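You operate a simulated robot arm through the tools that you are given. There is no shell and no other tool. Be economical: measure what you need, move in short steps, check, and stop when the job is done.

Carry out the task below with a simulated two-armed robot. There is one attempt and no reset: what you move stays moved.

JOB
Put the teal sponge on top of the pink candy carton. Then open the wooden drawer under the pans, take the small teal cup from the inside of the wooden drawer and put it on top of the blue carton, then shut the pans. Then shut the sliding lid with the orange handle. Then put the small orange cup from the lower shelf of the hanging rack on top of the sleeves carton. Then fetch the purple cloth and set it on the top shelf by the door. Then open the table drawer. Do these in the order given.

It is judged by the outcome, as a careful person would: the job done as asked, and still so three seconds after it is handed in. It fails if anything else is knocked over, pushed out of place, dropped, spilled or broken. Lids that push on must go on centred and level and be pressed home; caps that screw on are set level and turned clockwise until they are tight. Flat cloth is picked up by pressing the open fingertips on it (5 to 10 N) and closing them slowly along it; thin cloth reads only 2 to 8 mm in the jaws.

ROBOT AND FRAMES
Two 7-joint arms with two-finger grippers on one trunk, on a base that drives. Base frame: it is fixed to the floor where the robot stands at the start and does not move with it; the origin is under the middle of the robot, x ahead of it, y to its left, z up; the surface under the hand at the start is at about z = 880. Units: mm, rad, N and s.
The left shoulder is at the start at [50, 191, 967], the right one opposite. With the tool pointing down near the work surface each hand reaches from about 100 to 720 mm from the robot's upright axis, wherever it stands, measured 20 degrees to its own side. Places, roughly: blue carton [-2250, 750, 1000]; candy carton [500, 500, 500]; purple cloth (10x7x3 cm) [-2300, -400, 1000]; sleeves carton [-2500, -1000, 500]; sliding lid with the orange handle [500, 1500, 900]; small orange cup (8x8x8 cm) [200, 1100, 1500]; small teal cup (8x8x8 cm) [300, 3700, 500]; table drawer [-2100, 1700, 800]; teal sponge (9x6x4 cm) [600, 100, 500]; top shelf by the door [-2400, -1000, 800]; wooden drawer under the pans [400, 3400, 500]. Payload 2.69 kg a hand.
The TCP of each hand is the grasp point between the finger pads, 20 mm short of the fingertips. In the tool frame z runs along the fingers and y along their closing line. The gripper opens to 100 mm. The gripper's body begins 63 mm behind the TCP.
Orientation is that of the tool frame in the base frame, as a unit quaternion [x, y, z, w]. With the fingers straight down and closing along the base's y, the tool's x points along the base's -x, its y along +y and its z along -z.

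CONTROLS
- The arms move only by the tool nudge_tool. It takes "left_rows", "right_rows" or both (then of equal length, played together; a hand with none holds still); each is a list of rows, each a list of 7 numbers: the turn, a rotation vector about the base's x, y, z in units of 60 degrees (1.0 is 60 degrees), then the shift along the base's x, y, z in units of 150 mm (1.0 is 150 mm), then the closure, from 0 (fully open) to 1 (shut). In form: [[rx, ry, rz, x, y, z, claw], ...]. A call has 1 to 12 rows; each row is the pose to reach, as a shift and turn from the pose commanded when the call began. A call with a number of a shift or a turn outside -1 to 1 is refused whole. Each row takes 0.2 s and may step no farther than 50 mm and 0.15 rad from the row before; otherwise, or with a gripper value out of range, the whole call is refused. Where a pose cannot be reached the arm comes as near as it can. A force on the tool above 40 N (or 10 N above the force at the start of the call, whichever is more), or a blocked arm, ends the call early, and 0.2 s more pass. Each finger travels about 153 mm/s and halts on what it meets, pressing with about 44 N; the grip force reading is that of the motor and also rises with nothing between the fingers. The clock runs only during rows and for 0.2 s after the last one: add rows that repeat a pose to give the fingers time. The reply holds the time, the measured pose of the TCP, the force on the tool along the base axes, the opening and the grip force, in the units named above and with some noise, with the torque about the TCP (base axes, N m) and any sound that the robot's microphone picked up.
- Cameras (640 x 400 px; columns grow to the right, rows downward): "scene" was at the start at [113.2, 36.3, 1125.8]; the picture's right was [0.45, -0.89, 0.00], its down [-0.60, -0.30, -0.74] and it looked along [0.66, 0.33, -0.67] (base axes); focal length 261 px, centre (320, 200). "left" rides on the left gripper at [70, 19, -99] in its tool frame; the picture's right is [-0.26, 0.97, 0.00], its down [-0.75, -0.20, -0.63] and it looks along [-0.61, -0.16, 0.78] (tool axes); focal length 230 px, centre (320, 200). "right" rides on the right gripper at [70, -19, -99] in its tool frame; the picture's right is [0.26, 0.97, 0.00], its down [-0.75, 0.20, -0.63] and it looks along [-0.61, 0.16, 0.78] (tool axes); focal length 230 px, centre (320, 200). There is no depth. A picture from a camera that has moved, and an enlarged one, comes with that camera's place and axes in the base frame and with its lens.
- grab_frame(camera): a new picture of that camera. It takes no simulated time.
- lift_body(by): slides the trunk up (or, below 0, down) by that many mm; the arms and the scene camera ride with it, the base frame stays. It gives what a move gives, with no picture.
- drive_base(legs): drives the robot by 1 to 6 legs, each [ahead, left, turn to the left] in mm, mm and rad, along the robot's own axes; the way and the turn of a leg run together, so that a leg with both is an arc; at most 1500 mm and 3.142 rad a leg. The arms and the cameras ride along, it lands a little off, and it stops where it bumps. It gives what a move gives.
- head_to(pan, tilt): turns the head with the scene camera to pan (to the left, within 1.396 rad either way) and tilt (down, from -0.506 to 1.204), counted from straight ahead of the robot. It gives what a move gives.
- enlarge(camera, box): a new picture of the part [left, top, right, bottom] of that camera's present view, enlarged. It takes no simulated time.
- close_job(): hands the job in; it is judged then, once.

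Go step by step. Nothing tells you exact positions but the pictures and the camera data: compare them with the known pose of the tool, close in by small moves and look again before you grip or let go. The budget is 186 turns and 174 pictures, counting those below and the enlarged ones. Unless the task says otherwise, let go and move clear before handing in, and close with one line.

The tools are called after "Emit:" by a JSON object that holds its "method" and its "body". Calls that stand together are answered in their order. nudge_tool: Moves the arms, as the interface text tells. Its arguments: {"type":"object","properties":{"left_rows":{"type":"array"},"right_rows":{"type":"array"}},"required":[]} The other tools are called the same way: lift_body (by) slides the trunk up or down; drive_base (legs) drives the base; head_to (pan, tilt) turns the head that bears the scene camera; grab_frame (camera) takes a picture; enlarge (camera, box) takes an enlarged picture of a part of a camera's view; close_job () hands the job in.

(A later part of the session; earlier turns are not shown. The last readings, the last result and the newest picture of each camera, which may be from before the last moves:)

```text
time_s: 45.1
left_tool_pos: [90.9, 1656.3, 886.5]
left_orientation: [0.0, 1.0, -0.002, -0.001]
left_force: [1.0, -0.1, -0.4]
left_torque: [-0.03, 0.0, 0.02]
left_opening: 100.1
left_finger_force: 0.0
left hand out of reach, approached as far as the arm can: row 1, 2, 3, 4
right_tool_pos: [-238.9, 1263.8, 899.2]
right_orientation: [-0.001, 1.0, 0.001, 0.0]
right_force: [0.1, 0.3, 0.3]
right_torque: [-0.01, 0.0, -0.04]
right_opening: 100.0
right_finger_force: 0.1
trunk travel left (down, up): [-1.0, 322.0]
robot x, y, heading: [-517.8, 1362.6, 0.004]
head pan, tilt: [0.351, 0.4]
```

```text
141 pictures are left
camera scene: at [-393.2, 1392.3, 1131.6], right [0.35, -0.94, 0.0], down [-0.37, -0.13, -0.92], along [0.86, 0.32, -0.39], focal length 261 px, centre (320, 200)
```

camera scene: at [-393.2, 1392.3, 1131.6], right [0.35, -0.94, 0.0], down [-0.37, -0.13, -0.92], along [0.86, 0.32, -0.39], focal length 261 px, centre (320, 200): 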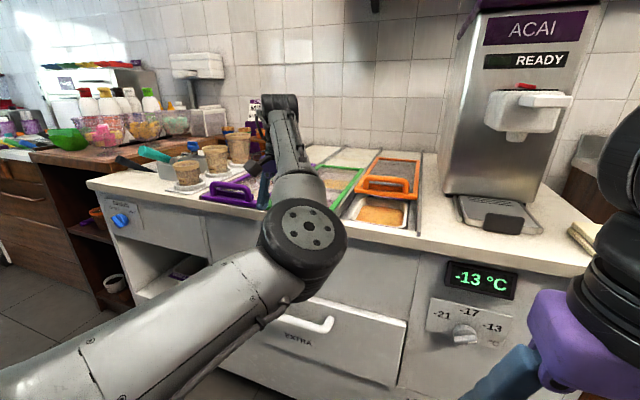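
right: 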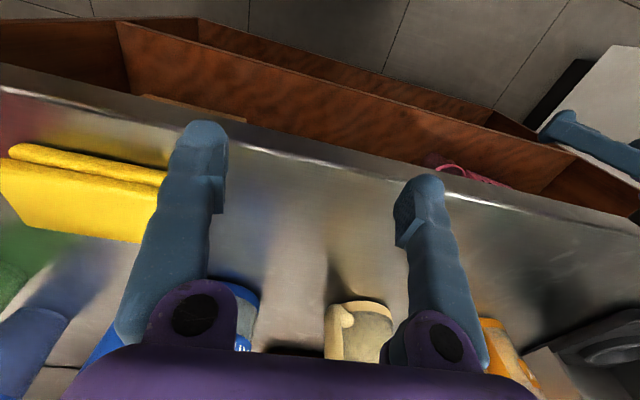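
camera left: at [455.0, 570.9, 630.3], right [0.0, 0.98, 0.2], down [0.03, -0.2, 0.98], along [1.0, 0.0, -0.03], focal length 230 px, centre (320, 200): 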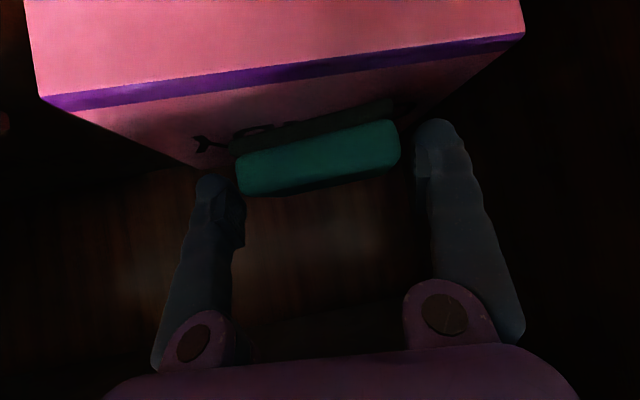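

Backing off for room and extending further so the arm straightens.

Emit:
{"method": "drive_base", "body": {"legs": [[-350, 0, 0]]}}

Emit:
{"method": "nudge_tool", "body": {"left_rows": [[0, 0, 0, 0.1, -0.25, 0, 0], [0, 0, 0, 0.2, -0.5, 0, 0], [0, 0, 0, 0.3, -0.75, 0, 0], [0, 0, 0, 0.4, -1, 0, 0]]}}

Emit:
{"method": "nudge_tool", "body": {"left_rows": [[0, 0, 0, 0.0, -0.25, -0.1, 0], [0, 0, 0, 0, -0.5, -0.2, 0], [0, 0, 0, 0, -0.75, -0.3, 0], [0, 0, 0, 0, -1, -0.4, 0]]}}

Emit:
{"method": "grab_frame", "body": {"camera": "scene"}}

```text
time_s: 47.3
left_tool_pos: [-259.4, 1659.6, 888.6]
left_orientation: [-0.001, 1.0, -0.001, -0.001]
left_force: [0.5, 0.1, -0.6]
left_torque: [-0.03, 0.01, -0.01]
left_opening: 99.9
left_finger_force: 0.1
right_tool_pos: [-587.1, 1263.0, 898.0]
right_orientation: [-0.004, 1.0, 0.001, 0.0]
right_force: [0.1, 0.5, 0.0]
right_torque: [0.03, -0.01, 0.0]
right_opening: 100.1
right_finger_force: 0.0
trunk travel left (down, up): [-1.0, 322.0]
robot x, y, heading: [-870.7, 1357.9, 0.007]
head pan, tilt: [0.351, 0.4]
```

```text
time_s: 48.3
left_tool_pos: [-201.7, 1510.2, 886.4]
left_orientation: [-0.003, 1.0, -0.002, -0.001]
left_force: [0.0, 0.7, -0.1]
left_torque: [0.03, -0.01, -0.03]
left_opening: 100.2
left_finger_force: 0.1
left hand out of reach, approached as far as the arm can: row 1
right_tool_pos: [-587.3, 1264.5, 897.8]
right_orientation: [-0.004, 1.0, 0.001, 0.0]
right_force: [-0.1, -0.2, -0.5]
right_torque: [0.0, -0.01, 0.01]
right_opening: 100.4
right_finger_force: 0.0
trunk travel left (down, up): [-1.0, 322.0]
robot x, y, heading: [-870.3, 1356.1, 0.011]
head pan, tilt: [0.351, 0.4]
```

```text
time_s: 49.3
left_tool_pos: [-217.7, 1389.9, 839.5]
left_orientation: [-0.005, 1.0, -0.002, 0.002]
left_force: [-0.5, -0.7, 0.4]
left_torque: [0.03, 0.0, 0.02]
left_opening: 99.9
left_finger_force: 0.1
left hand out of reach, approached as far as the arm can: row 2, 3, 4
right_tool_pos: [-586.6, 1263.9, 898.1]
right_orientation: [-0.003, 1.0, 0.001, 0.0]
right_force: [-0.1, 0.4, 0.5]
right_torque: [0.02, 0.02, 0.01]
right_opening: 100.1
right_finger_force: 0.1
trunk travel left (down, up): [-1.0, 322.0]
robot x, y, heading: [-867.5, 1358.0, 0.005]
head pan, tilt: [0.351, 0.4]
```

```text
140 pictures are left
camera scene: at [-742.8, 1390.7, 1131.6], right [0.35, -0.94, 0.0], down [-0.36, -0.14, -0.92], along [0.86, 0.32, -0.39], focal length 261 px, centre (320, 200)
```

scene: 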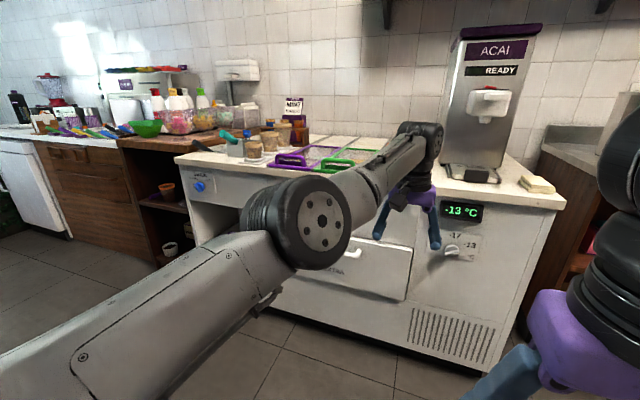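

The elbow is now left of the hand. Pulling the hand back towards its normal start pose.

Emit:
{"method": "nudge_tool", "body": {"left_rows": [[0, 0, 0, -0.25, 0.1, 0, 0], [0, 0, 0, -0.5, 0.2, 0, 0], [0, 0, 0, -0.75, 0.3, 0, 0], [0, 0, 0, -1, 0.4, 0, 0]]}}

Emit:
{"method": "nudge_tool", "body": {"left_rows": [[0, 0, 0, -0.25, 0.2, 0, 0], [0, 0, 0, -0.5, 0.4, 0, 0], [0, 0, 0, -0.75, 0.6, 0, 0], [0, 0, 0, -0.95, 0.8, 0, 0]]}}

Emit:
{"method": "grab_frame", "body": {"camera": "scene"}}

```text
time_s: 50.3
left_tool_pos: [-223.1, 1393.5, 859.5]
left_orientation: [-0.002, 1.0, 0.0, -0.002]
left_force: [0.5, -0.3, 0.3]
left_torque: [0.0, 0.0, 0.02]
left_opening: 99.7
left_finger_force: 0.0
left hand out of reach, approached as far as the arm can: row 1, 2, 3, 4
right_tool_pos: [-585.8, 1262.4, 898.5]
right_orientation: [-0.004, 1.0, 0.0, 0.0]
right_force: [-0.1, -0.5, -0.1]
right_torque: [0.07, -0.01, 0.02]
right_opening: 100.1
right_finger_force: 0.0
trunk travel left (down, up): [-1.0, 322.0]
robot x, y, heading: [-872.0, 1358.6, 0.012]
head pan, tilt: [0.351, 0.4]
```

```text
time_s: 51.3
left_tool_pos: [-208.6, 1470.6, 898.0]
left_orientation: [-0.002, 1.0, -0.002, -0.002]
left_force: [0.2, 0.4, 0.5]
left_torque: [0.01, -0.01, 0.01]
left_opening: 99.8
left_finger_force: 0.1
left hand out of reach, approached as far as the arm can: row 1, 2, 3, 4
right_tool_pos: [-586.5, 1263.5, 897.8]
right_orientation: [-0.004, 1.0, -0.001, 0.0]
right_force: [0.4, 0.6, -0.4]
right_torque: [0.02, 0.03, 0.01]
right_opening: 99.8
right_finger_force: 0.2
trunk travel left (down, up): [-1.0, 322.0]
robot x, y, heading: [-866.6, 1360.8, 0.005]
head pan, tilt: [0.351, 0.4]
```

```text
139 pictures are left
camera scene: at [-742.5, 1391.7, 1131.5], right [0.35, -0.94, 0.0], down [-0.36, -0.14, -0.92], along [0.86, 0.32, -0.39], focal length 261 px, centre (320, 200)
```

scene: 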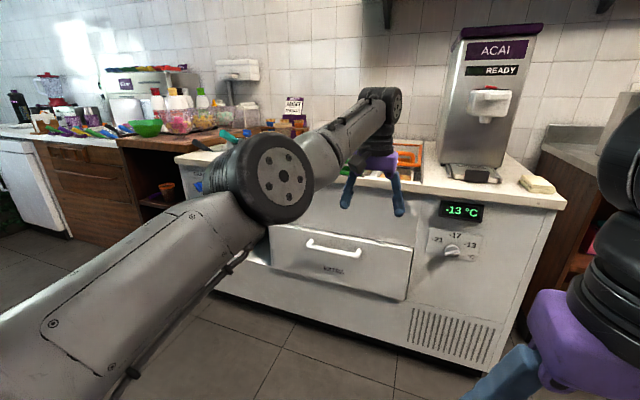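

The elbow must swing through "down" to go outward, so I'll raise the hand up and back next.

Emit:
{"method": "nudge_tool", "body": {"left_rows": [[0, 0, 0, -0.1, 0, 0.25, 0], [0, 0, 0, -0.2, 0, 0.5, 0], [0, 0, 0, -0.3, 0, 0.75, 0], [0, 0, 0, -0.5, 0, 1, 0]]}}

Emit:
{"method": "nudge_tool", "body": {"left_rows": [[0, 0, 0, -0.2, 0, 0.2, 0], [0, 0, 0, -0.4, 0, 0.4, 0], [0, 0, 0, -0.6, 0, 0.6, 0], [0, 0, 0, -0.8, 0, 0.8, 0], [0, 0, 0, -1, 0, 0.8, 0]]}}

Emit:
{"method": "grab_frame", "body": {"camera": "scene"}}

```text
time_s: 52.3
left_tool_pos: [-245.2, 1466.9, 1001.1]
left_orientation: [-0.001, 1.0, -0.001, -0.002]
left_force: [-0.6, 0.0, 0.0]
left_torque: [0.01, -0.01, 0.02]
left_opening: 100.1
left_finger_force: 0.1
left hand out of reach, approached as far as the arm can: row 3, 4
right_tool_pos: [-587.2, 1264.0, 898.5]
right_orientation: [-0.004, 1.0, 0.001, -0.001]
right_force: [-1.0, 0.5, -0.9]
right_torque: [0.02, -0.01, 0.0]
right_opening: 99.8
right_finger_force: 0.1
trunk travel left (down, up): [-1.0, 322.0]
robot x, y, heading: [-869.3, 1364.9, 0.002]
head pan, tilt: [0.351, 0.4]
```

```text
time_s: 53.5
left_tool_pos: [-245.7, 1468.3, 999.9]
left_orientation: [-0.002, 1.0, -0.001, -0.002]
left_force: [0.0, 0.4, -0.6]
left_torque: [-0.04, -0.02, -0.02]
left_opening: 100.0
left_finger_force: 0.0
left hand out of reach, approached as far as the arm can: row 1, 2, 3, 4, 5
right_tool_pos: [-586.7, 1263.8, 898.2]
right_orientation: [-0.004, 1.0, 0.001, 0.0]
right_force: [-0.2, 1.1, 0.4]
right_torque: [0.0, 0.06, -0.01]
right_opening: 99.9
right_finger_force: 0.2
trunk travel left (down, up): [-1.0, 322.0]
robot x, y, heading: [-867.0, 1362.5, 0.008]
head pan, tilt: [0.351, 0.4]
```

```text
138 pictures are left
camera scene: at [-742.8, 1391.1, 1131.6], right [0.35, -0.94, 0.0], down [-0.36, -0.14, -0.92], along [0.86, 0.32, -0.39], focal length 261 px, centre (320, 200)
```

scene: 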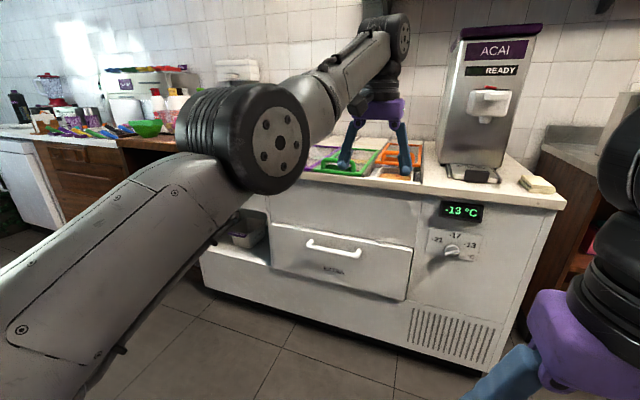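

Still stuck near straight. I'll tilt the tool forward and lower it, going back towards the low reach pose that worked earlier.

Emit:
{"method": "nudge_tool", "body": {"left_rows": [[0, -0.14, 0, 0, 0.05, -0.17, 0], [0, -0.28, 0, 0, 0.1, -0.34, 0], [0, -0.42, 0, 0, 0.15, -0.5, 0], [0, -0.55, 0, 0, 0.2, -0.66, 0], [0, -0.69, 0, 0, 0.25, -0.83, 0], [0, -0.83, 0, 0, 0.3, -1, 0]]}}

Emit:
{"method": "nudge_tool", "body": {"left_rows": [[0, 0, 0, 0, 0.05, -0.25, 0], [0, 0, 0, 0, 0.1, -0.5, 0], [0, 0, 0, 0, 0.15, -0.75, 0], [0, 0, 0, 0, 0.2, -1, 0]]}}

Emit:
{"method": "grab_frame", "body": {"camera": "scene"}}

```text
time_s: 54.9
left_tool_pos: [-30.8, 1489.1, 886.4]
left_orientation: [-0.002, 0.907, -0.001, 0.421]
left_force: [0.7, 0.2, 0.6]
left_torque: [-0.01, 0.05, -0.03]
left_opening: 100.0
left_finger_force: 0.0
left hand out of reach, approached as far as the arm can: row 1, 2, 3, 4, 5, 6
right_tool_pos: [-586.3, 1263.8, 898.4]
right_orientation: [-0.004, 1.0, 0.0, -0.001]
right_force: [0.6, 0.6, 0.1]
right_torque: [0.01, 0.01, 0.0]
right_opening: 100.0
right_finger_force: 0.1
trunk travel left (down, up): [-1.0, 322.0]
robot x, y, heading: [-868.6, 1361.8, 0.005]
head pan, tilt: [0.351, 0.4]
```

```text
time_s: 55.9
left_tool_pos: [-26.4, 1507.7, 732.1]
left_orientation: [-0.001, 0.908, -0.002, 0.42]
left_force: [0.4, 0.3, 0.9]
left_torque: [-0.01, 0.0, -0.01]
left_opening: 100.2
left_finger_force: 0.0
left hand out of reach, approached as far as the arm can: row 1, 2, 3, 4
right_tool_pos: [-586.8, 1263.4, 897.8]
right_orientation: [-0.005, 1.0, 0.001, 0.0]
right_force: [0.6, 0.1, 0.5]
right_torque: [-0.01, -0.02, -0.01]
right_opening: 99.8
right_finger_force: 0.0
trunk travel left (down, up): [-1.0, 322.0]
robot x, y, heading: [-865.9, 1358.6, 0.012]
head pan, tilt: [0.351, 0.4]
```

```text
137 pictures are left
camera scene: at [-742.6, 1391.2, 1131.6], right [0.35, -0.94, 0.0], down [-0.36, -0.14, -0.92], along [0.86, 0.32, -0.39], focal length 261 px, centre (320, 200)
```

scene: 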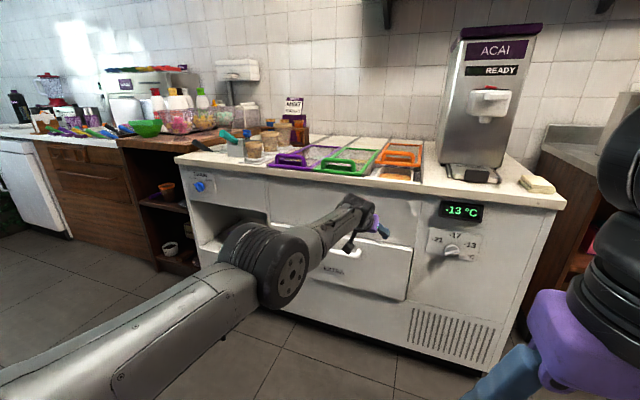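

Now pulling the tilted hand back low.

Emit:
{"method": "nudge_tool", "body": {"left_rows": [[0, 0, 0, -0.25, -0.1, -0.1, 0], [0, 0, 0, -0.5, -0.2, -0.2, 0], [0, 0, 0, -0.75, -0.3, -0.3, 0], [0, 0, 0, -1, -0.4, -0.4, 0]]}}

Emit:
{"method": "grab_frame", "body": {"camera": "scene"}}

```text
time_s: 57.1
left_tool_pos: [-141.4, 1452.6, 702.7]
left_orientation: [0.011, 0.907, 0.023, 0.42]
left_force: [0.3, -0.3, -0.8]
left_torque: [-0.02, -0.01, 0.01]
left_opening: 100.0
left_finger_force: 0.0
left hand out of reach, approached as far as the arm can: row 1, 2
right_tool_pos: [-586.8, 1264.8, 898.0]
right_orientation: [-0.005, 1.0, 0.001, 0.0]
right_force: [0.5, 0.4, -0.6]
right_torque: [0.03, 0.04, 0.01]
right_opening: 99.9
right_finger_force: 0.0
trunk travel left (down, up): [-1.0, 322.0]
robot x, y, heading: [-867.1, 1355.9, 0.009]
head pan, tilt: [0.351, 0.4]
stopped in row 4 (left hand): the arm was blocked; the commanded pose is now the measured one
```

```text
136 pictures are left
camera scene: at [-741.6, 1391.1, 1131.4], right [0.35, -0.94, 0.0], down [-0.37, -0.14, -0.92], along [0.86, 0.32, -0.39], focal length 261 px, centre (320, 200)
```

scene: 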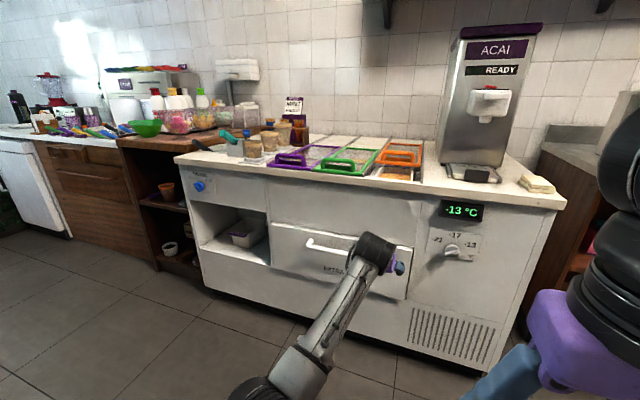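

Good, the elbow now bends downward and outward. I'll keep pulling back, slightly slower.

Emit:
{"method": "nudge_tool", "body": {"left_rows": [[0, 0.05, 0, -0.1, 0, 0.05, 0], [0, 0.1, 0, -0.2, 0, 0.1, 0], [0, 0.15, 0, -0.3, 0, 0.1, 0], [0, 0.2, 0, -0.4, 0, 0.1, 0], [0, 0.25, 0, -0.55, 0, 0.1, 0], [0, 0.3, 0, -0.7, 0, 0.1, 0]]}}

Emit:
{"method": "grab_frame", "body": {"camera": "scene"}}

```text
time_s: 58.7
left_tool_pos: [-222.3, 1483.9, 763.9]
left_orientation: [0.002, 0.948, 0.05, 0.315]
left_force: [-0.1, 0.9, -1.3]
left_torque: [0.01, 0.02, 0.01]
left_opening: 99.7
left_finger_force: 0.1
right_tool_pos: [-587.2, 1264.4, 899.3]
right_orientation: [-0.003, 1.0, 0.001, 0.001]
right_force: [-0.2, 0.2, -0.6]
right_torque: [0.03, 0.0, 0.02]
right_opening: 100.0
right_finger_force: 0.1
trunk travel left (down, up): [-1.0, 322.0]
robot x, y, heading: [-868.0, 1361.4, 0.004]
head pan, tilt: [0.351, 0.4]
stopped in row 6 (left hand): the arm was blocked; the commanded pose is now the measured one
```

```text
135 pictures are left
camera scene: at [-742.7, 1391.1, 1131.7], right [0.35, -0.94, 0.0], down [-0.36, -0.14, -0.92], along [0.86, 0.32, -0.39], focal length 261 px, centre (320, 200)
```

scene: 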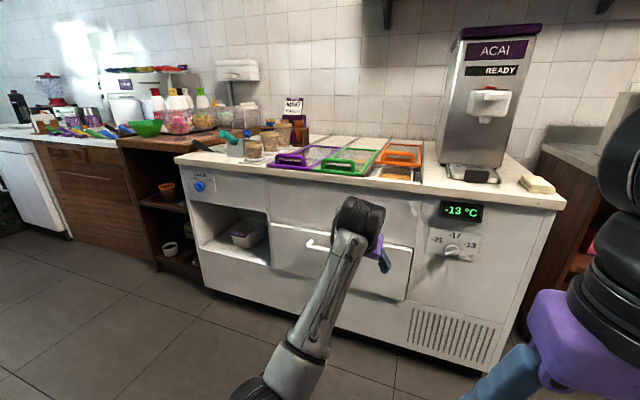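

The elbow hangs low and is blocked inward. Rotating the tool clockwise should drag the elbow out to the left.

Emit:
{"method": "nudge_tool", "body": {"left_rows": [[0, 0, -0.13, 0, -0.1, 0, 0], [0, 0, -0.26, 0, -0.2, 0, 0], [0, 0, -0.39, 0, -0.3, 0, 0], [0, 0, -0.52, 0, -0.4, 0, 0], [0, 0, -0.65, 0, -0.5, 0, 0], [0, 0, -0.78, 0, -0.6, 0, 0], [0, 0, -0.91, 0, -0.7, 0, 0], [0, 0, -1, 0, -0.8, 0, 0]]}}

Emit:
{"method": "grab_frame", "body": {"camera": "scene"}}

```text
time_s: 60.5
left_tool_pos: [-224.7, 1363.0, 759.7]
left_orientation: [0.477, 0.82, -0.114, 0.295]
left_force: [0.8, 1.0, -0.9]
left_torque: [0.01, 0.01, 0.02]
left_opening: 100.2
left_finger_force: 0.0
right_tool_pos: [-587.2, 1263.9, 898.1]
right_orientation: [-0.003, 1.0, 0.001, 0.0]
right_force: [-0.1, 0.8, 0.8]
right_torque: [-0.03, -0.01, -0.01]
right_opening: 100.4
right_finger_force: 0.1
trunk travel left (down, up): [-1.0, 322.0]
robot x, y, heading: [-866.6, 1361.4, 0.007]
head pan, tilt: [0.351, 0.4]
```

```text
134 pictures are left
camera scene: at [-742.6, 1391.1, 1131.6], right [0.35, -0.94, 0.0], down [-0.36, -0.14, -0.92], along [0.86, 0.32, -0.39], focal length 261 px, centre (320, 200)
```

scene: 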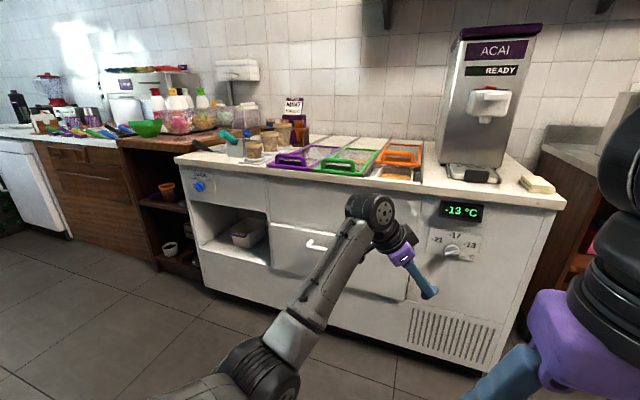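

That's working. Pulling back with the hand turned.

Emit:
{"method": "nudge_tool", "body": {"left_rows": [[0, 0, 0, -0.2, 0, 0, 0], [0, 0, 0, -0.4, 0, 0, 0], [0, 0, 0, -0.6, 0, 0, 0], [0, 0, 0, -0.8, 0, 0, 0], [0, 0, 0, -1, 0, 0, 0]]}}

Emit:
{"method": "nudge_tool", "body": {"left_rows": [[0, 0, 0, -0.2, 0.1, 0.05, 0], [0, 0, 0, -0.4, 0.2, 0.1, 0], [0, 0, 0, -0.5, 0.3, 0.15, 0], [0, 0, 0, -0.6, 0.4, 0.2, 0]]}}

Emit:
{"method": "grab_frame", "body": {"camera": "scene"}}

```text
time_s: 61.7
left_tool_pos: [-377.5, 1364.4, 764.0]
left_orientation: [0.477, 0.82, -0.114, 0.295]
left_force: [0.1, 0.0, -0.2]
left_torque: [0.0, 0.01, 0.02]
left_opening: 99.9
left_finger_force: 0.1
right_tool_pos: [-587.5, 1264.1, 898.2]
right_orientation: [-0.004, 1.0, 0.001, 0.0]
right_force: [0.4, 0.0, 0.5]
right_torque: [0.03, -0.01, -0.02]
right_opening: 100.1
right_finger_force: 0.1
trunk travel left (down, up): [-1.0, 322.0]
robot x, y, heading: [-865.8, 1360.6, 0.004]
head pan, tilt: [0.351, 0.4]
```

```text
time_s: 62.7
left_tool_pos: [-464.1, 1423.3, 790.3]
left_orientation: [0.476, 0.82, -0.114, 0.295]
left_force: [0.2, 0.0, 0.7]
left_torque: [-0.04, -0.03, -0.03]
left_opening: 100.0
left_finger_force: 0.1
right_tool_pos: [-586.4, 1264.1, 898.6]
right_orientation: [-0.003, 1.0, 0.0, 0.0]
right_force: [-0.7, -0.2, 0.2]
right_torque: [-0.01, 0.0, 0.04]
right_opening: 99.9
right_finger_force: 0.0
trunk travel left (down, up): [-1.0, 322.0]
robot x, y, heading: [-872.0, 1361.5, 0.006]
head pan, tilt: [0.351, 0.4]
```

```text
133 pictures are left
camera scene: at [-742.6, 1391.1, 1131.6], right [0.35, -0.94, 0.0], down [-0.36, -0.14, -0.92], along [0.86, 0.32, -0.39], focal length 261 px, centre (320, 200)
```

scene: 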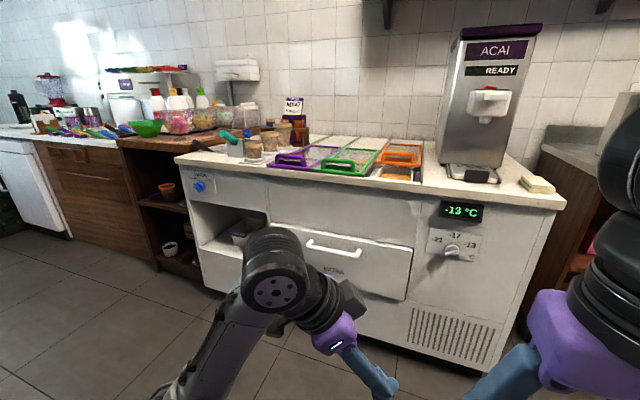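

Recovered. Now returning the left tool to vertical and to its start-like pose.

Emit:
{"method": "nudge_tool", "body": {"left_rows": [[0.026, 0.067, 0.108, -0.03, 0.11, 0, 0], [0.052, 0.133, 0.216, -0.06, 0.22, 0, 0], [0.077, 0.2, 0.323, -0.1, 0.33, 0, 0], [0.103, 0.267, 0.431, -0.15, 0.44, 0, 0], [0.129, 0.333, 0.539, -0.2, 0.55, 0, 0], [0.155, 0.4, 0.647, -0.25, 0.66, 0, 0], [0.18, 0.467, 0.754, -0.3, 0.77, 0, 0], [0.206, 0.533, 0.862, -0.35, 0.88, 0, 0], [0.232, 0.6, 0.97, -0.4, 1, 0, 0]]}}

Emit:
{"method": "nudge_tool", "body": {"left_rows": [[0, 0, 0, -0.03, 0.25, 0, 0], [0, 0, 0, -0.06, 0.5, 0, 0], [0, 0, 0, -0.1, 0.75, 0, 0], [0, 0, 0, -0.1, 1, 0, 0]]}}

Emit:
{"method": "drive_base", "body": {"legs": [[0, 1400, 0]]}}

Emit:
{"method": "head_to", "body": {"pan": 0.5, "tilt": 0.5}}

Emit:
{"method": "grab_frame", "body": {"camera": "scene"}}

```text
time_s: 64.7
left_tool_pos: [-524.5, 1574.2, 791.5]
left_orientation: [-0.001, 1.0, 0.0, 0.001]
left_force: [0.0, -0.1, 0.5]
left_torque: [-0.02, -0.01, -0.01]
left_opening: 99.8
left_finger_force: 0.0
right_tool_pos: [-587.3, 1263.3, 899.0]
right_orientation: [-0.004, 1.0, 0.001, 0.0]
right_force: [-0.3, 0.2, -0.4]
right_torque: [0.01, 0.0, -0.01]
right_opening: 99.9
right_finger_force: 0.0
trunk travel left (down, up): [-1.0, 322.0]
robot x, y, heading: [-872.0, 1359.7, 0.011]
head pan, tilt: [0.351, 0.4]
```

```text
time_s: 65.7
left_tool_pos: [-534.9, 1723.1, 791.6]
left_orientation: [-0.001, 1.0, 0.001, 0.0]
left_force: [0.1, 0.1, -0.3]
left_torque: [0.03, 0.02, 0.01]
left_opening: 100.0
left_finger_force: 0.1
right_tool_pos: [-586.4, 1263.7, 897.9]
right_orientation: [-0.003, 1.0, 0.0, 0.0]
right_force: [0.1, -0.6, 0.1]
right_torque: [0.0, 0.0, 0.01]
right_opening: 100.2
right_finger_force: 0.0
trunk travel left (down, up): [-1.0, 322.0]
robot x, y, heading: [-870.6, 1361.3, 0.004]
head pan, tilt: [0.351, 0.4]
```

```text
time_s: 78.3
left_tool_pos: [-556.9, 3142.5, 791.7]
left_orientation: [-0.006, 1.0, 0.0, 0.001]
left_force: [-0.6, -0.7, -0.3]
left_torque: [-0.01, 0.01, -0.04]
left_opening: 100.1
left_finger_force: 0.1
right_tool_pos: [-602.1, 2680.5, 900.0]
right_orientation: [-0.009, 1.0, 0.0, 0.0]
right_force: [0.2, 0.0, 0.7]
right_torque: [0.0, -0.01, -0.01]
right_opening: 100.0
right_finger_force: 0.0
trunk travel left (down, up): [-1.0, 322.0]
robot x, y, heading: [-884.8, 2775.5, 0.016]
head pan, tilt: [0.351, 0.4]
```

```text
time_s: 79.0
left_tool_pos: [-555.8, 3140.8, 792.1]
left_orientation: [-0.006, 1.0, 0.0, 0.001]
left_force: [0.4, 0.0, -0.4]
left_torque: [-0.01, 0.0, -0.01]
left_opening: 100.0
left_finger_force: 0.0
right_tool_pos: [-603.0, 2681.3, 897.9]
right_orientation: [-0.009, 1.0, 0.0, 0.0]
right_force: [-0.4, -0.5, 0.1]
right_torque: [0.01, 0.02, -0.01]
right_opening: 100.0
right_finger_force: 0.1
trunk travel left (down, up): [-1.0, 322.0]
robot x, y, heading: [-885.7, 2774.8, 0.019]
head pan, tilt: [0.499, 0.499]
```

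```text
132 pictures are left
camera scene: at [-767.6, 2818.9, 1122.5], right [0.49, -0.87, 0.0], down [-0.42, -0.24, -0.88], along [0.76, 0.43, -0.48], focal length 261 px, centre (320, 200)
```

scene: 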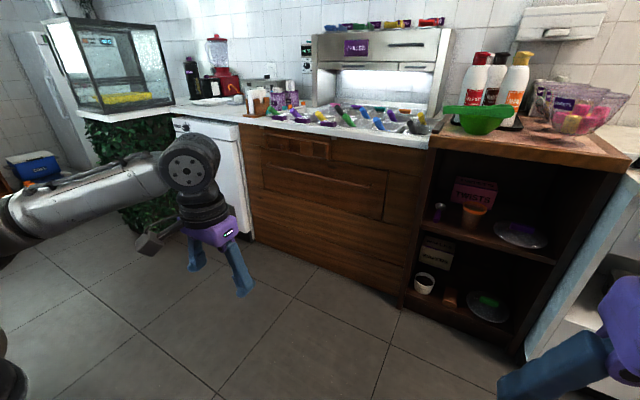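

I see a wooden cabinet below the pans. Taking an enlarged view of the drawer.

Emit:
{"method": "enlarge", "body": {"camera": "scene", "box": [230, 20, 470, 170]}}

Emit:
{"method": "enlarge", "body": {"camera": "scene", "box": [230, 110, 470, 260]}}

```text
2.67 times, centred on (350, 95) of scene
camera zoom: at [-767.6, 2818.9, 1122.5], right [0.49, -0.87, 0.0], down [-0.42, -0.24, -0.88], along [0.76, 0.43, -0.48], focal length 696 px, centre (240, 480)
```

zoom: 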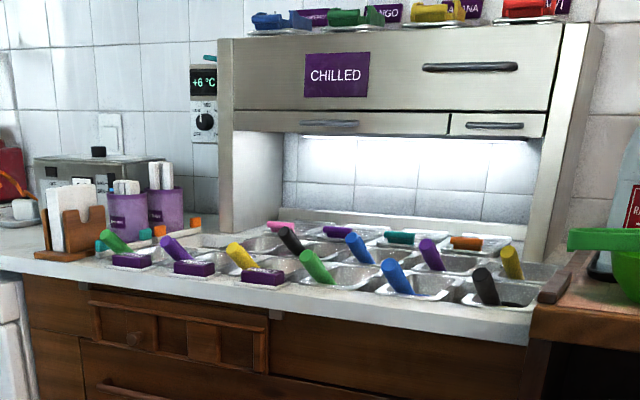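

```text
2.67 times, centred on (350, 185) of scene
camera zoom: at [-767.6, 2818.9, 1122.5], right [0.49, -0.87, 0.0], down [-0.42, -0.24, -0.88], along [0.76, 0.43, -0.48], focal length 696 px, centre (240, 240)
```

zoom: 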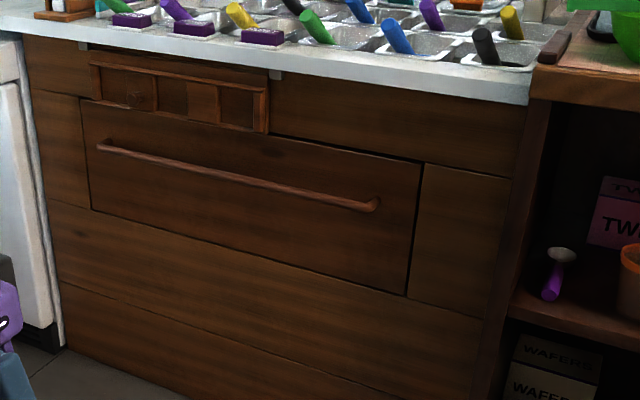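

The drawer bar handle spans roughly y 3150–3750 at z≈600. I'll shape the left hand to point forward-down with a vertical closing line to grip the bar, in free space first.

Emit:
{"method": "nudge_tool", "body": {"left_rows": [[0, -0.083, 0, 0.13, -0.16, -0.16, 0], [0, -0.167, 0, 0.27, -0.33, -0.33, 0], [0, -0.25, 0, 0.4, -0.5, -0.5, 0], [0, -0.333, 0, 0.53, -0.66, -0.66, 0], [0, -0.417, 0, 0.67, -0.83, -0.83, 0], [0, -0.5, 0, 0.8, -1, -1, 0]]}}

Emit:
{"method": "nudge_tool", "body": {"left_rows": [[0, -0.12, 0, 0.1, 0, 0, 0], [0, -0.24, 0, 0.2, 0, 0, 0], [0, -0.36, 0, 0.3, 0, 0, 0], [0, -0.5, 0, 0.4, 0, 0, 0]]}}

Emit:
{"method": "drive_base", "body": {"legs": [[0, 470, 0]]}}

Emit:
{"method": "head_to", "body": {"pan": 0.2, "tilt": 0.6}}

Emit:
{"method": "grab_frame", "body": {"camera": "scene"}}

```text
time_s: 80.4
left_tool_pos: [-437.8, 2990.7, 642.0]
left_orientation: [-0.006, 0.966, -0.002, 0.26]
left_force: [0.1, 0.5, 0.4]
left_torque: [-0.01, 0.0, 0.0]
left_opening: 100.2
left_finger_force: 0.0
right_tool_pos: [-603.4, 2681.5, 898.7]
right_orientation: [-0.009, 1.0, 0.0, 0.0]
right_force: [-0.5, -0.1, 0.4]
right_torque: [0.01, 0.01, 0.03]
right_opening: 100.1
right_finger_force: 0.0
trunk travel left (down, up): [-1.0, 322.0]
robot x, y, heading: [-885.4, 2775.8, 0.015]
head pan, tilt: [0.499, 0.499]
```

```text
time_s: 81.4
left_tool_pos: [-376.3, 2991.9, 642.6]
left_orientation: [-0.005, 0.865, -0.002, 0.501]
left_force: [-0.8, -0.1, -0.3]
left_torque: [0.0, 0.01, -0.01]
left_opening: 100.1
left_finger_force: 0.1
right_tool_pos: [-603.0, 2681.4, 897.6]
right_orientation: [-0.008, 1.0, 0.0, 0.001]
right_force: [0.0, 0.2, -0.4]
right_torque: [0.01, 0.01, 0.0]
right_opening: 100.3
right_finger_force: 0.1
trunk travel left (down, up): [-1.0, 322.0]
robot x, y, heading: [-883.7, 2772.9, 0.013]
head pan, tilt: [0.499, 0.499]
```

```text
time_s: 86.2
left_tool_pos: [-385.5, 3473.3, 641.1]
left_orientation: [-0.007, 0.866, -0.002, 0.5]
left_force: [-0.8, 0.4, -0.5]
left_torque: [0.02, 0.02, 0.02]
left_opening: 100.1
left_finger_force: 0.2
right_tool_pos: [-611.8, 3162.1, 898.6]
right_orientation: [-0.009, 1.0, 0.002, 0.0]
right_force: [0.3, 0.3, -0.2]
right_torque: [0.01, 0.0, 0.03]
right_opening: 100.0
right_finger_force: 0.0
trunk travel left (down, up): [-1.0, 322.0]
robot x, y, heading: [-895.6, 3253.9, 0.023]
head pan, tilt: [0.499, 0.499]
```

```text
time_s: 87.0
left_tool_pos: [-385.4, 3472.9, 640.9]
left_orientation: [-0.007, 0.866, -0.002, 0.501]
left_force: [-0.5, -0.2, -0.7]
left_torque: [-0.01, -0.02, 0.0]
left_opening: 99.9
left_finger_force: 0.0
right_tool_pos: [-610.8, 3161.4, 897.9]
right_orientation: [-0.009, 1.0, 0.001, 0.0]
right_force: [0.3, -0.1, -0.4]
right_torque: [0.0, 0.0, 0.03]
right_opening: 100.0
right_finger_force: 0.1
trunk travel left (down, up): [-1.0, 322.0]
robot x, y, heading: [-894.5, 3260.4, 0.016]
head pan, tilt: [0.201, 0.6]
```

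```text
129 pictures are left
camera scene: at [-769.2, 3273.9, 1113.4], right [0.22, -0.98, 0.0], down [-0.55, -0.12, -0.83], along [0.81, 0.18, -0.56], focal length 261 px, centre (320, 200)
```

scene: 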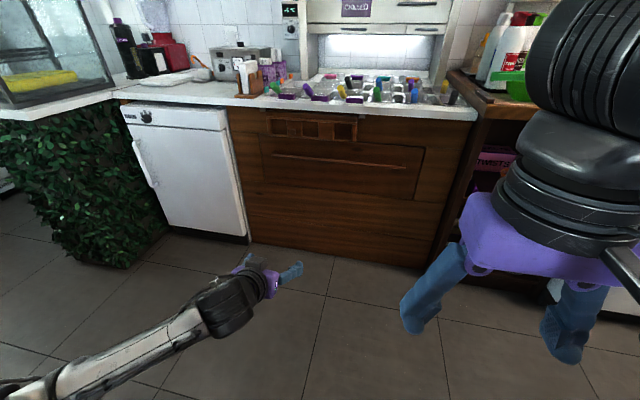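

Triangulated handle: x≈227, y 3130–3695, z≈629. Now rolling the left tool 90° so it closes vertically.

Emit:
{"method": "nudge_tool", "body": {"left_rows": [[0.108, 0, -0.0625, 0, 0, 0, 0], [0.217, 0, -0.125, 0, 0, 0, 0], [0.325, 0, -0.1875, 0, 0, 0, 0], [0.433, 0, -0.25, 0, 0, 0, 0], [0.54, 0, -0.3125, 0, 0, 0, 0], [0.65, 0, -0.375, 0, 0, 0, 0]]}}

Emit:
{"method": "nudge_tool", "body": {"left_rows": [[0.108, 0, -0.0625, 0, 0, 0, 0], [0.217, 0, -0.125, 0, 0, 0, 0], [0.325, 0, -0.1875, 0, 0, 0, 0], [0.433, 0, -0.25, 0, 0, 0, 0], [0.54, 0, -0.3125, 0, 0, 0, 0], [0.65, 0, -0.375, 0, 0, 0, 0]]}}

Emit:
{"method": "grab_frame", "body": {"camera": "scene"}}

Emit:
{"method": "grab_frame", "body": {"camera": "left"}}

```text
time_s: 88.3
left_tool_pos: [-386.4, 3471.8, 641.3]
left_orientation: [0.327, 0.801, 0.19, 0.463]
left_force: [-0.5, 0.6, -0.9]
left_torque: [0.0, -0.01, -0.01]
left_opening: 100.3
left_finger_force: 0.1
right_tool_pos: [-612.9, 3162.0, 898.9]
right_orientation: [-0.01, 1.0, 0.001, 0.0]
right_force: [0.1, -0.5, -0.3]
right_torque: [-0.02, 0.02, -0.02]
right_opening: 100.1
right_finger_force: 0.1
trunk travel left (down, up): [-1.0, 322.0]
robot x, y, heading: [-896.3, 3254.3, 0.021]
head pan, tilt: [0.201, 0.6]
```

```text
time_s: 89.8
left_tool_pos: [-385.5, 3473.3, 642.1]
left_orientation: [0.609, 0.615, 0.352, 0.356]
left_force: [-0.2, -0.2, -0.2]
left_torque: [0.02, 0.0, -0.02]
left_opening: 99.7
left_finger_force: 0.1
right_tool_pos: [-611.1, 3162.6, 897.7]
right_orientation: [-0.01, 1.0, 0.001, 0.0]
right_force: [0.9, 0.1, 0.0]
right_torque: [0.0, -0.01, -0.01]
right_opening: 99.9
right_finger_force: 0.1
trunk travel left (down, up): [-1.0, 322.0]
robot x, y, heading: [-891.7, 3257.3, 0.019]
head pan, tilt: [0.201, 0.6]
```

```text
128 pictures are left
camera scene: at [-769.2, 3273.9, 1113.4], right [0.22, -0.98, 0.0], down [-0.55, -0.12, -0.83], along [0.81, 0.18, -0.56], focal length 261 px, centre (320, 200)
```

scene: 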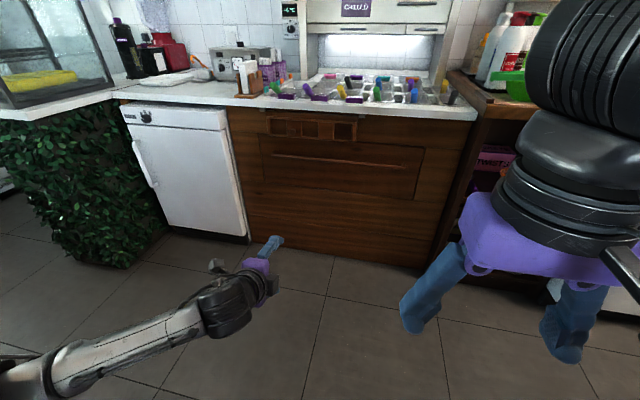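

```text
127 pictures are left
camera left: at [-462.0, 3543.7, 707.1], right [0.48, -0.25, 0.84], down [-0.64, -0.75, 0.15], along [0.6, -0.61, -0.52], focal length 230 px, centre (320, 200)
```

left: 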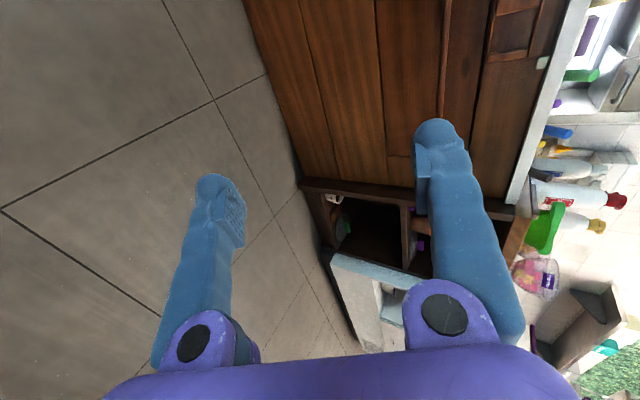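

The left hand is shaped right. Driving up toward the handle.

Emit:
{"method": "drive_base", "body": {"legs": [[0, -70, -0.019], [480, 0, 0]]}}

Emit:
{"method": "grab_frame", "body": {"camera": "scene"}}

Emit:
{"method": "grab_frame", "body": {"camera": "left"}}

```text
time_s: 93.5
left_tool_pos: [85.4, 3399.9, 641.7]
left_orientation: [0.611, 0.613, 0.35, 0.359]
left_force: [0.2, 0.4, -0.7]
left_torque: [0.01, 0.04, 0.0]
left_opening: 99.8
left_finger_force: 0.1
right_tool_pos: [-144.2, 3091.6, 899.1]
right_orientation: [-0.005, 1.0, 0.001, 0.0]
right_force: [-0.7, 0.2, 0.4]
right_torque: [0.02, 0.03, -0.01]
right_opening: 100.3
right_finger_force: 0.1
trunk travel left (down, up): [-1.0, 322.0]
robot x, y, heading: [-425.3, 3186.8, 0.01]
head pan, tilt: [0.201, 0.6]
```

```text
126 pictures are left
camera scene: at [-300.0, 3204.5, 1113.4], right [0.21, -0.98, 0.0], down [-0.55, -0.12, -0.83], along [0.81, 0.17, -0.56], focal length 261 px, centre (320, 200)
```

scene: 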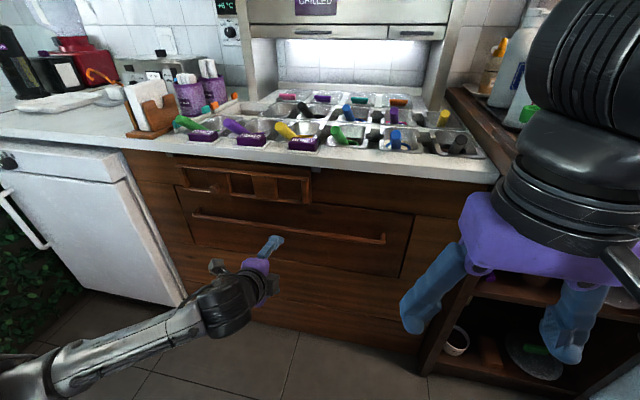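

```text
125 pictures are left
camera left: at [9.2, 3472.0, 707.0], right [0.48, -0.25, 0.84], down [-0.65, -0.75, 0.15], along [0.59, -0.62, -0.52], focal length 230 px, centre (320, 200)
```

left: 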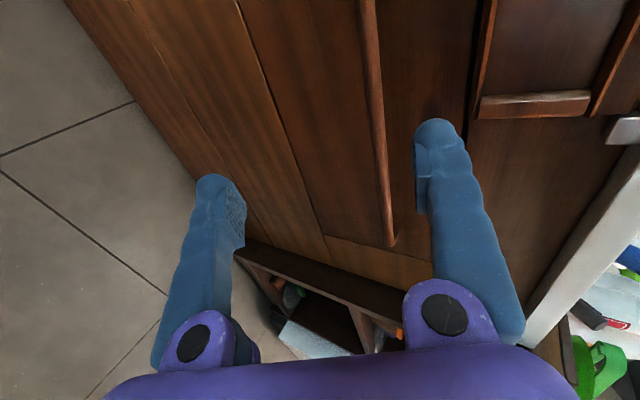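

Handle estimate is about x≈258, z≈616. I'll move to a pre-grasp 75 mm short along the tool axis and look again.

Emit:
{"method": "nudge_tool", "body": {"left_rows": [[0, 0, 0, 0.23, 0, 0.03, 0], [0, 0, 0, 0.46, 0, 0.06, 0], [0, 0, 0, 0.68, 0, 0.09, 0]]}}

Emit:
{"method": "grab_frame", "body": {"camera": "left"}}

Emit:
{"method": "enlarge", "body": {"camera": "scene", "box": [160, 150, 440, 325]}}

```text
time_s: 94.2
left_tool_pos: [189.3, 3402.2, 652.6]
left_orientation: [0.611, 0.613, 0.351, 0.357]
left_force: [-0.4, 0.5, -0.2]
left_torque: [-0.01, -0.02, 0.01]
left_opening: 100.3
left_finger_force: 0.1
right_tool_pos: [-142.9, 3092.1, 897.7]
right_orientation: [-0.005, 1.0, 0.001, 0.0]
right_force: [-0.3, -0.6, -0.1]
right_torque: [-0.01, 0.03, 0.0]
right_opening: 99.9
right_finger_force: 0.1
trunk travel left (down, up): [-1.0, 322.0]
robot x, y, heading: [-426.5, 3188.8, 0.008]
head pan, tilt: [0.201, 0.6]
```

```text
124 pictures are left
camera left: at [112.8, 3474.0, 718.6], right [0.48, -0.25, 0.84], down [-0.65, -0.75, 0.15], along [0.59, -0.62, -0.52], focal length 230 px, centre (320, 200)
```

left: 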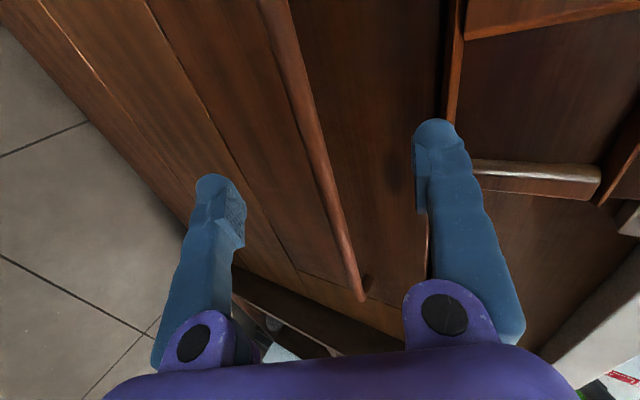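

```text
2.29 times, centred on (300, 238) of scene
camera zoom: at [-300.0, 3204.5, 1113.4], right [0.21, -0.98, 0.0], down [-0.55, -0.12, -0.83], along [0.81, 0.17, -0.56], focal length 596 px, centre (366, 114)
```

zoom: 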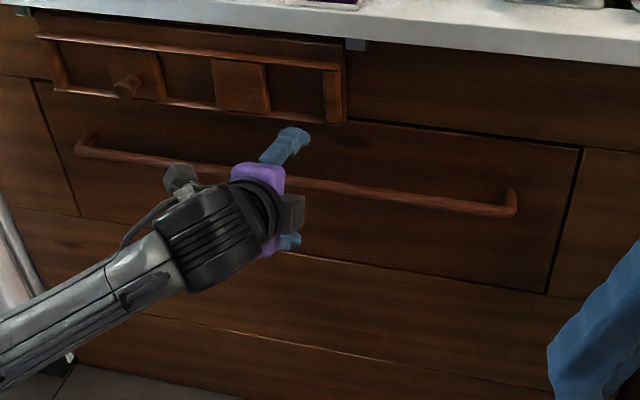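

Bar refined to x≈258, z≈608. I'll half-close first so the upper finger clears the panel, then advance to straddle the bar.

Emit:
{"method": "nudge_tool", "body": {"left_rows": [[0, 0, 0, 0, 0, 0, 0.45], [0, 0, 0, 0, 0, 0, 0.45], [0, 0, 0, 0.13, 0, -0.08, 0.45], [0, 0, 0, 0.26, 0, -0.16, 0.45], [0, 0, 0, 0.36, 0, -0.235, 0.45]]}}

Emit:
{"method": "grab_frame", "body": {"camera": "left"}}

Emit:
{"method": "enlarge", "body": {"camera": "scene", "box": [200, 180, 360, 280]}}

```text
time_s: 95.5
left_tool_pos: [242.2, 3402.2, 620.0]
left_orientation: [0.611, 0.613, 0.351, 0.358]
left_force: [0.6, -0.2, -1.2]
left_torque: [0.02, -0.01, 0.03]
left_opening: 55.1
left_finger_force: 0.1
right_tool_pos: [-144.0, 3092.0, 898.0]
right_orientation: [-0.005, 1.0, 0.001, 0.0]
right_force: [0.0, -0.9, 0.3]
right_torque: [0.0, 0.0, -0.01]
right_opening: 99.9
right_finger_force: 0.0
trunk travel left (down, up): [-1.0, 322.0]
robot x, y, heading: [-425.1, 3187.9, 0.016]
head pan, tilt: [0.201, 0.6]
```

```text
122 pictures are left
camera left: at [166.7, 3473.8, 684.9], right [0.48, -0.25, 0.84], down [-0.65, -0.75, 0.15], along [0.59, -0.62, -0.52], focal length 230 px, centre (320, 200)
```

left: 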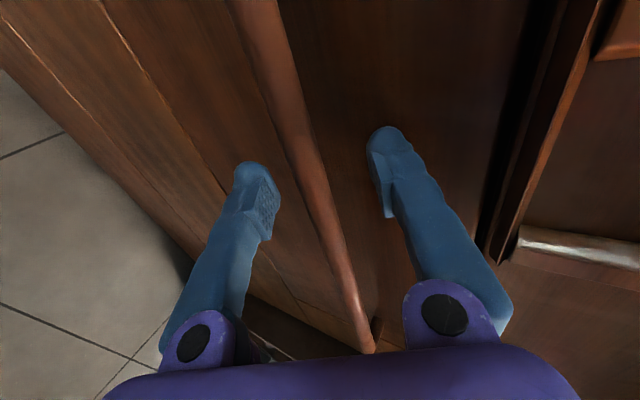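

```text
4.00 times, centred on (280, 230) of scene
camera zoom: at [-300.0, 3204.5, 1113.4], right [0.21, -0.98, 0.0], down [-0.55, -0.12, -0.83], along [0.81, 0.17, -0.56], focal length 1044 px, centre (480, 80)
```

zoom: 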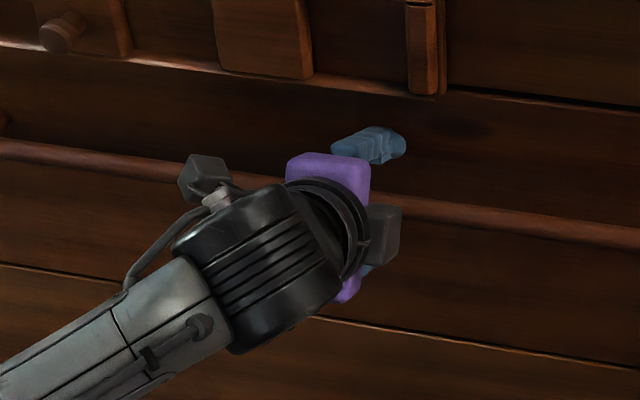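

The bar lies between the fingers near the tips. Advance a bit more, then close.

Emit:
{"method": "nudge_tool", "body": {"left_rows": [[0, 0, 0, 0.065, 0, -0.08, 0.45], [0, 0, 0, 0.065, 0, -0.08, 0.7], [0, 0, 0, 0.065, 0, -0.08, 1], [0, 0, 0, 0.065, 0, -0.08, 1], [0, 0, 0, 0.065, 0, -0.08, 1]]}}

Emit:
{"method": "grab_frame", "body": {"camera": "left"}}

```text
time_s: 95.8
left_tool_pos: [246.7, 3402.6, 618.4]
left_orientation: [0.609, 0.612, 0.352, 0.362]
left_force: [-16.6, 0.2, 6.8]
left_torque: [-0.03, -0.64, 0.07]
left_opening: 54.4
left_finger_force: 0.1
right_tool_pos: [-145.1, 3093.2, 898.8]
right_orientation: [-0.007, 1.0, 0.002, 0.002]
right_force: [-0.2, 0.1, -0.1]
right_torque: [-0.01, 0.02, -0.03]
right_opening: 100.3
right_finger_force: 0.2
trunk travel left (down, up): [-1.0, 322.0]
robot x, y, heading: [-426.7, 3185.0, 0.013]
head pan, tilt: [0.201, 0.6]
stopped in row 1 (left hand): the force on the tool passed its limit at 48 N (the readings are from after the stop); the commanded pose is now the measured one
```

```text
120 pictures are left
camera left: at [169.8, 3474.2, 682.0], right [0.47, -0.25, 0.84], down [-0.65, -0.75, 0.14], along [0.59, -0.62, -0.52], focal length 230 px, centre (320, 200)
```

left: 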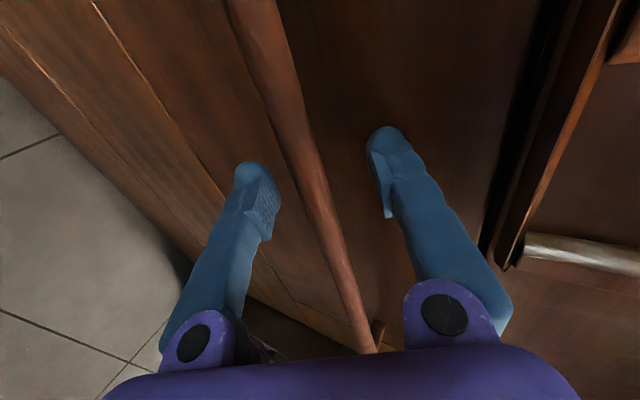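

The upper fingertip touched the panel. I'll back off slightly and close on the bar here.

Emit:
{"method": "nudge_tool", "body": {"left_rows": [[0, 0, 0, -0.025, 0, -0.02, 0.45], [0, 0, 0, -0.02, 0, -0.03, 0.7], [0, 0, 0, -0.01, 0, -0.035, 0.9], [0, 0, 0, -0.01, 0, -0.035, 1], [0, 0, 0, -0.01, 0, -0.035, 1]]}}

Emit:
{"method": "grab_frame", "body": {"camera": "left"}}

```text
time_s: 97.0
left_tool_pos: [247.4, 3402.9, 613.1]
left_orientation: [0.609, 0.612, 0.353, 0.361]
left_force: [6.5, 2.3, 10.2]
left_torque: [0.23, 0.0, -0.25]
left_opening: 7.1
left_finger_force: 35.2
right_tool_pos: [-144.3, 3092.2, 897.8]
right_orientation: [-0.005, 1.0, 0.0, 0.001]
right_force: [0.9, -0.3, 0.1]
right_torque: [0.0, -0.03, 0.03]
right_opening: 100.0
right_finger_force: 0.1
trunk travel left (down, up): [-1.0, 322.0]
robot x, y, heading: [-430.2, 3187.1, 0.014]
head pan, tilt: [0.201, 0.6]
```

```text
119 pictures are left
camera left: at [169.6, 3474.1, 677.4], right [0.47, -0.25, 0.84], down [-0.65, -0.75, 0.14], along [0.6, -0.62, -0.52], focal length 230 px, centre (320, 200)
```

left: 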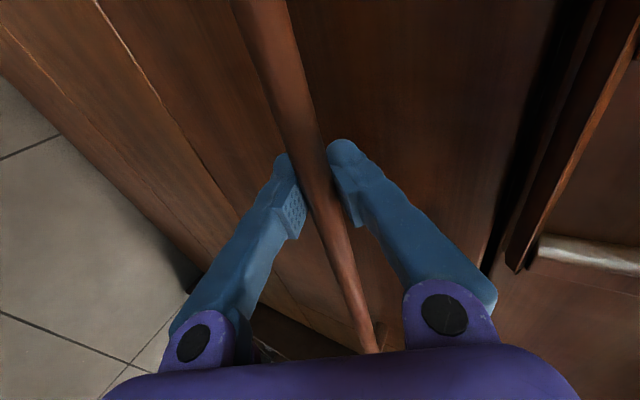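

The fingers are on the bar. Test pull with the arm by 45 mm.

Emit:
{"method": "nudge_tool", "body": {"left_rows": [[0, 0, 0, -0.1, 0, 0, 1], [0, 0, 0, -0.2, 0, 0, 1], [0, 0, 0, -0.3, 0, 0, 1]]}}

Emit:
{"method": "grab_frame", "body": {"camera": "scene"}}

```text
time_s: 97.8
left_tool_pos: [198.1, 3403.2, 612.9]
left_orientation: [0.609, 0.612, 0.352, 0.361]
left_force: [-2.3, 5.7, 21.6]
left_torque: [-0.02, 0.0, -0.67]
left_opening: 7.3
left_finger_force: 35.2
right_tool_pos: [-145.2, 3092.9, 899.4]
right_orientation: [-0.006, 1.0, 0.0, 0.002]
right_force: [0.0, 0.2, 0.4]
right_torque: [-0.01, -0.02, -0.02]
right_opening: 100.0
right_finger_force: 0.0
trunk travel left (down, up): [-1.0, 322.0]
robot x, y, heading: [-424.0, 3190.0, 0.01]
head pan, tilt: [0.201, 0.6]
```

```text
118 pictures are left
camera scene: at [-302.1, 3204.4, 1113.9], right [0.21, -0.98, 0.0], down [-0.55, -0.12, -0.83], along [0.81, 0.18, -0.56], focal length 261 px, centre (320, 200)
```

scene: 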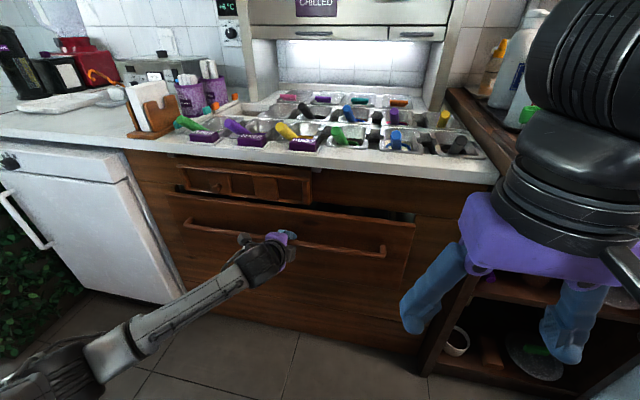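

The drawer is moving. Pulling further by driving the base back.

Emit:
{"method": "drive_base", "body": {"legs": [[-250, 0, 0]]}}

Emit:
{"method": "grab_frame", "body": {"camera": "scene"}}

```text
time_s: 99.6
left_tool_pos: [-45.2, 3404.0, 611.8]
left_orientation: [0.607, 0.613, 0.356, 0.36]
left_force: [-0.3, 16.1, 22.2]
left_torque: [0.39, 0.01, -0.15]
left_opening: 6.8
left_finger_force: 34.9
right_tool_pos: [-389.5, 3089.7, 898.9]
right_orientation: [-0.007, 1.0, 0.001, 0.001]
right_force: [0.2, 0.1, -0.2]
right_torque: [-0.01, -0.01, 0.0]
right_opening: 99.8
right_finger_force: 0.0
trunk travel left (down, up): [-1.0, 322.0]
robot x, y, heading: [-669.5, 3181.8, 0.014]
head pan, tilt: [0.201, 0.6]
```

```text
117 pictures are left
camera scene: at [-547.4, 3201.7, 1113.8], right [0.21, -0.98, 0.0], down [-0.55, -0.12, -0.83], along [0.81, 0.18, -0.56], focal length 261 px, centre (320, 200)
```

scene: 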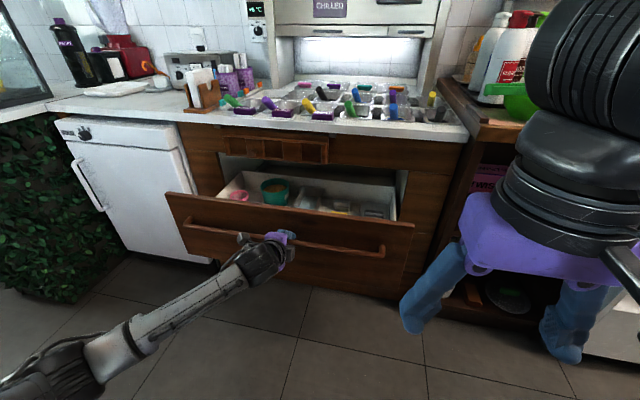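

The drawer is open about 290 mm and the teal cup is visible. Enlarging.

Emit:
{"method": "enlarge", "body": {"camera": "scene", "box": [200, 140, 440, 290]}}

```text
2.67 times, centred on (320, 215) of scene
camera zoom: at [-547.4, 3201.7, 1113.8], right [0.21, -0.98, 0.0], down [-0.55, -0.12, -0.83], along [0.81, 0.18, -0.56], focal length 696 px, centre (320, 160)
```

zoom: 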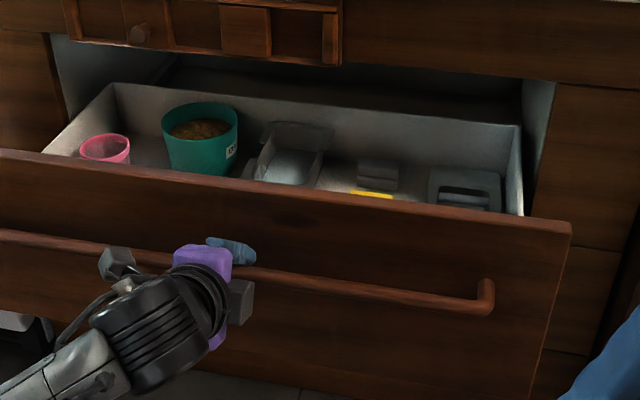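

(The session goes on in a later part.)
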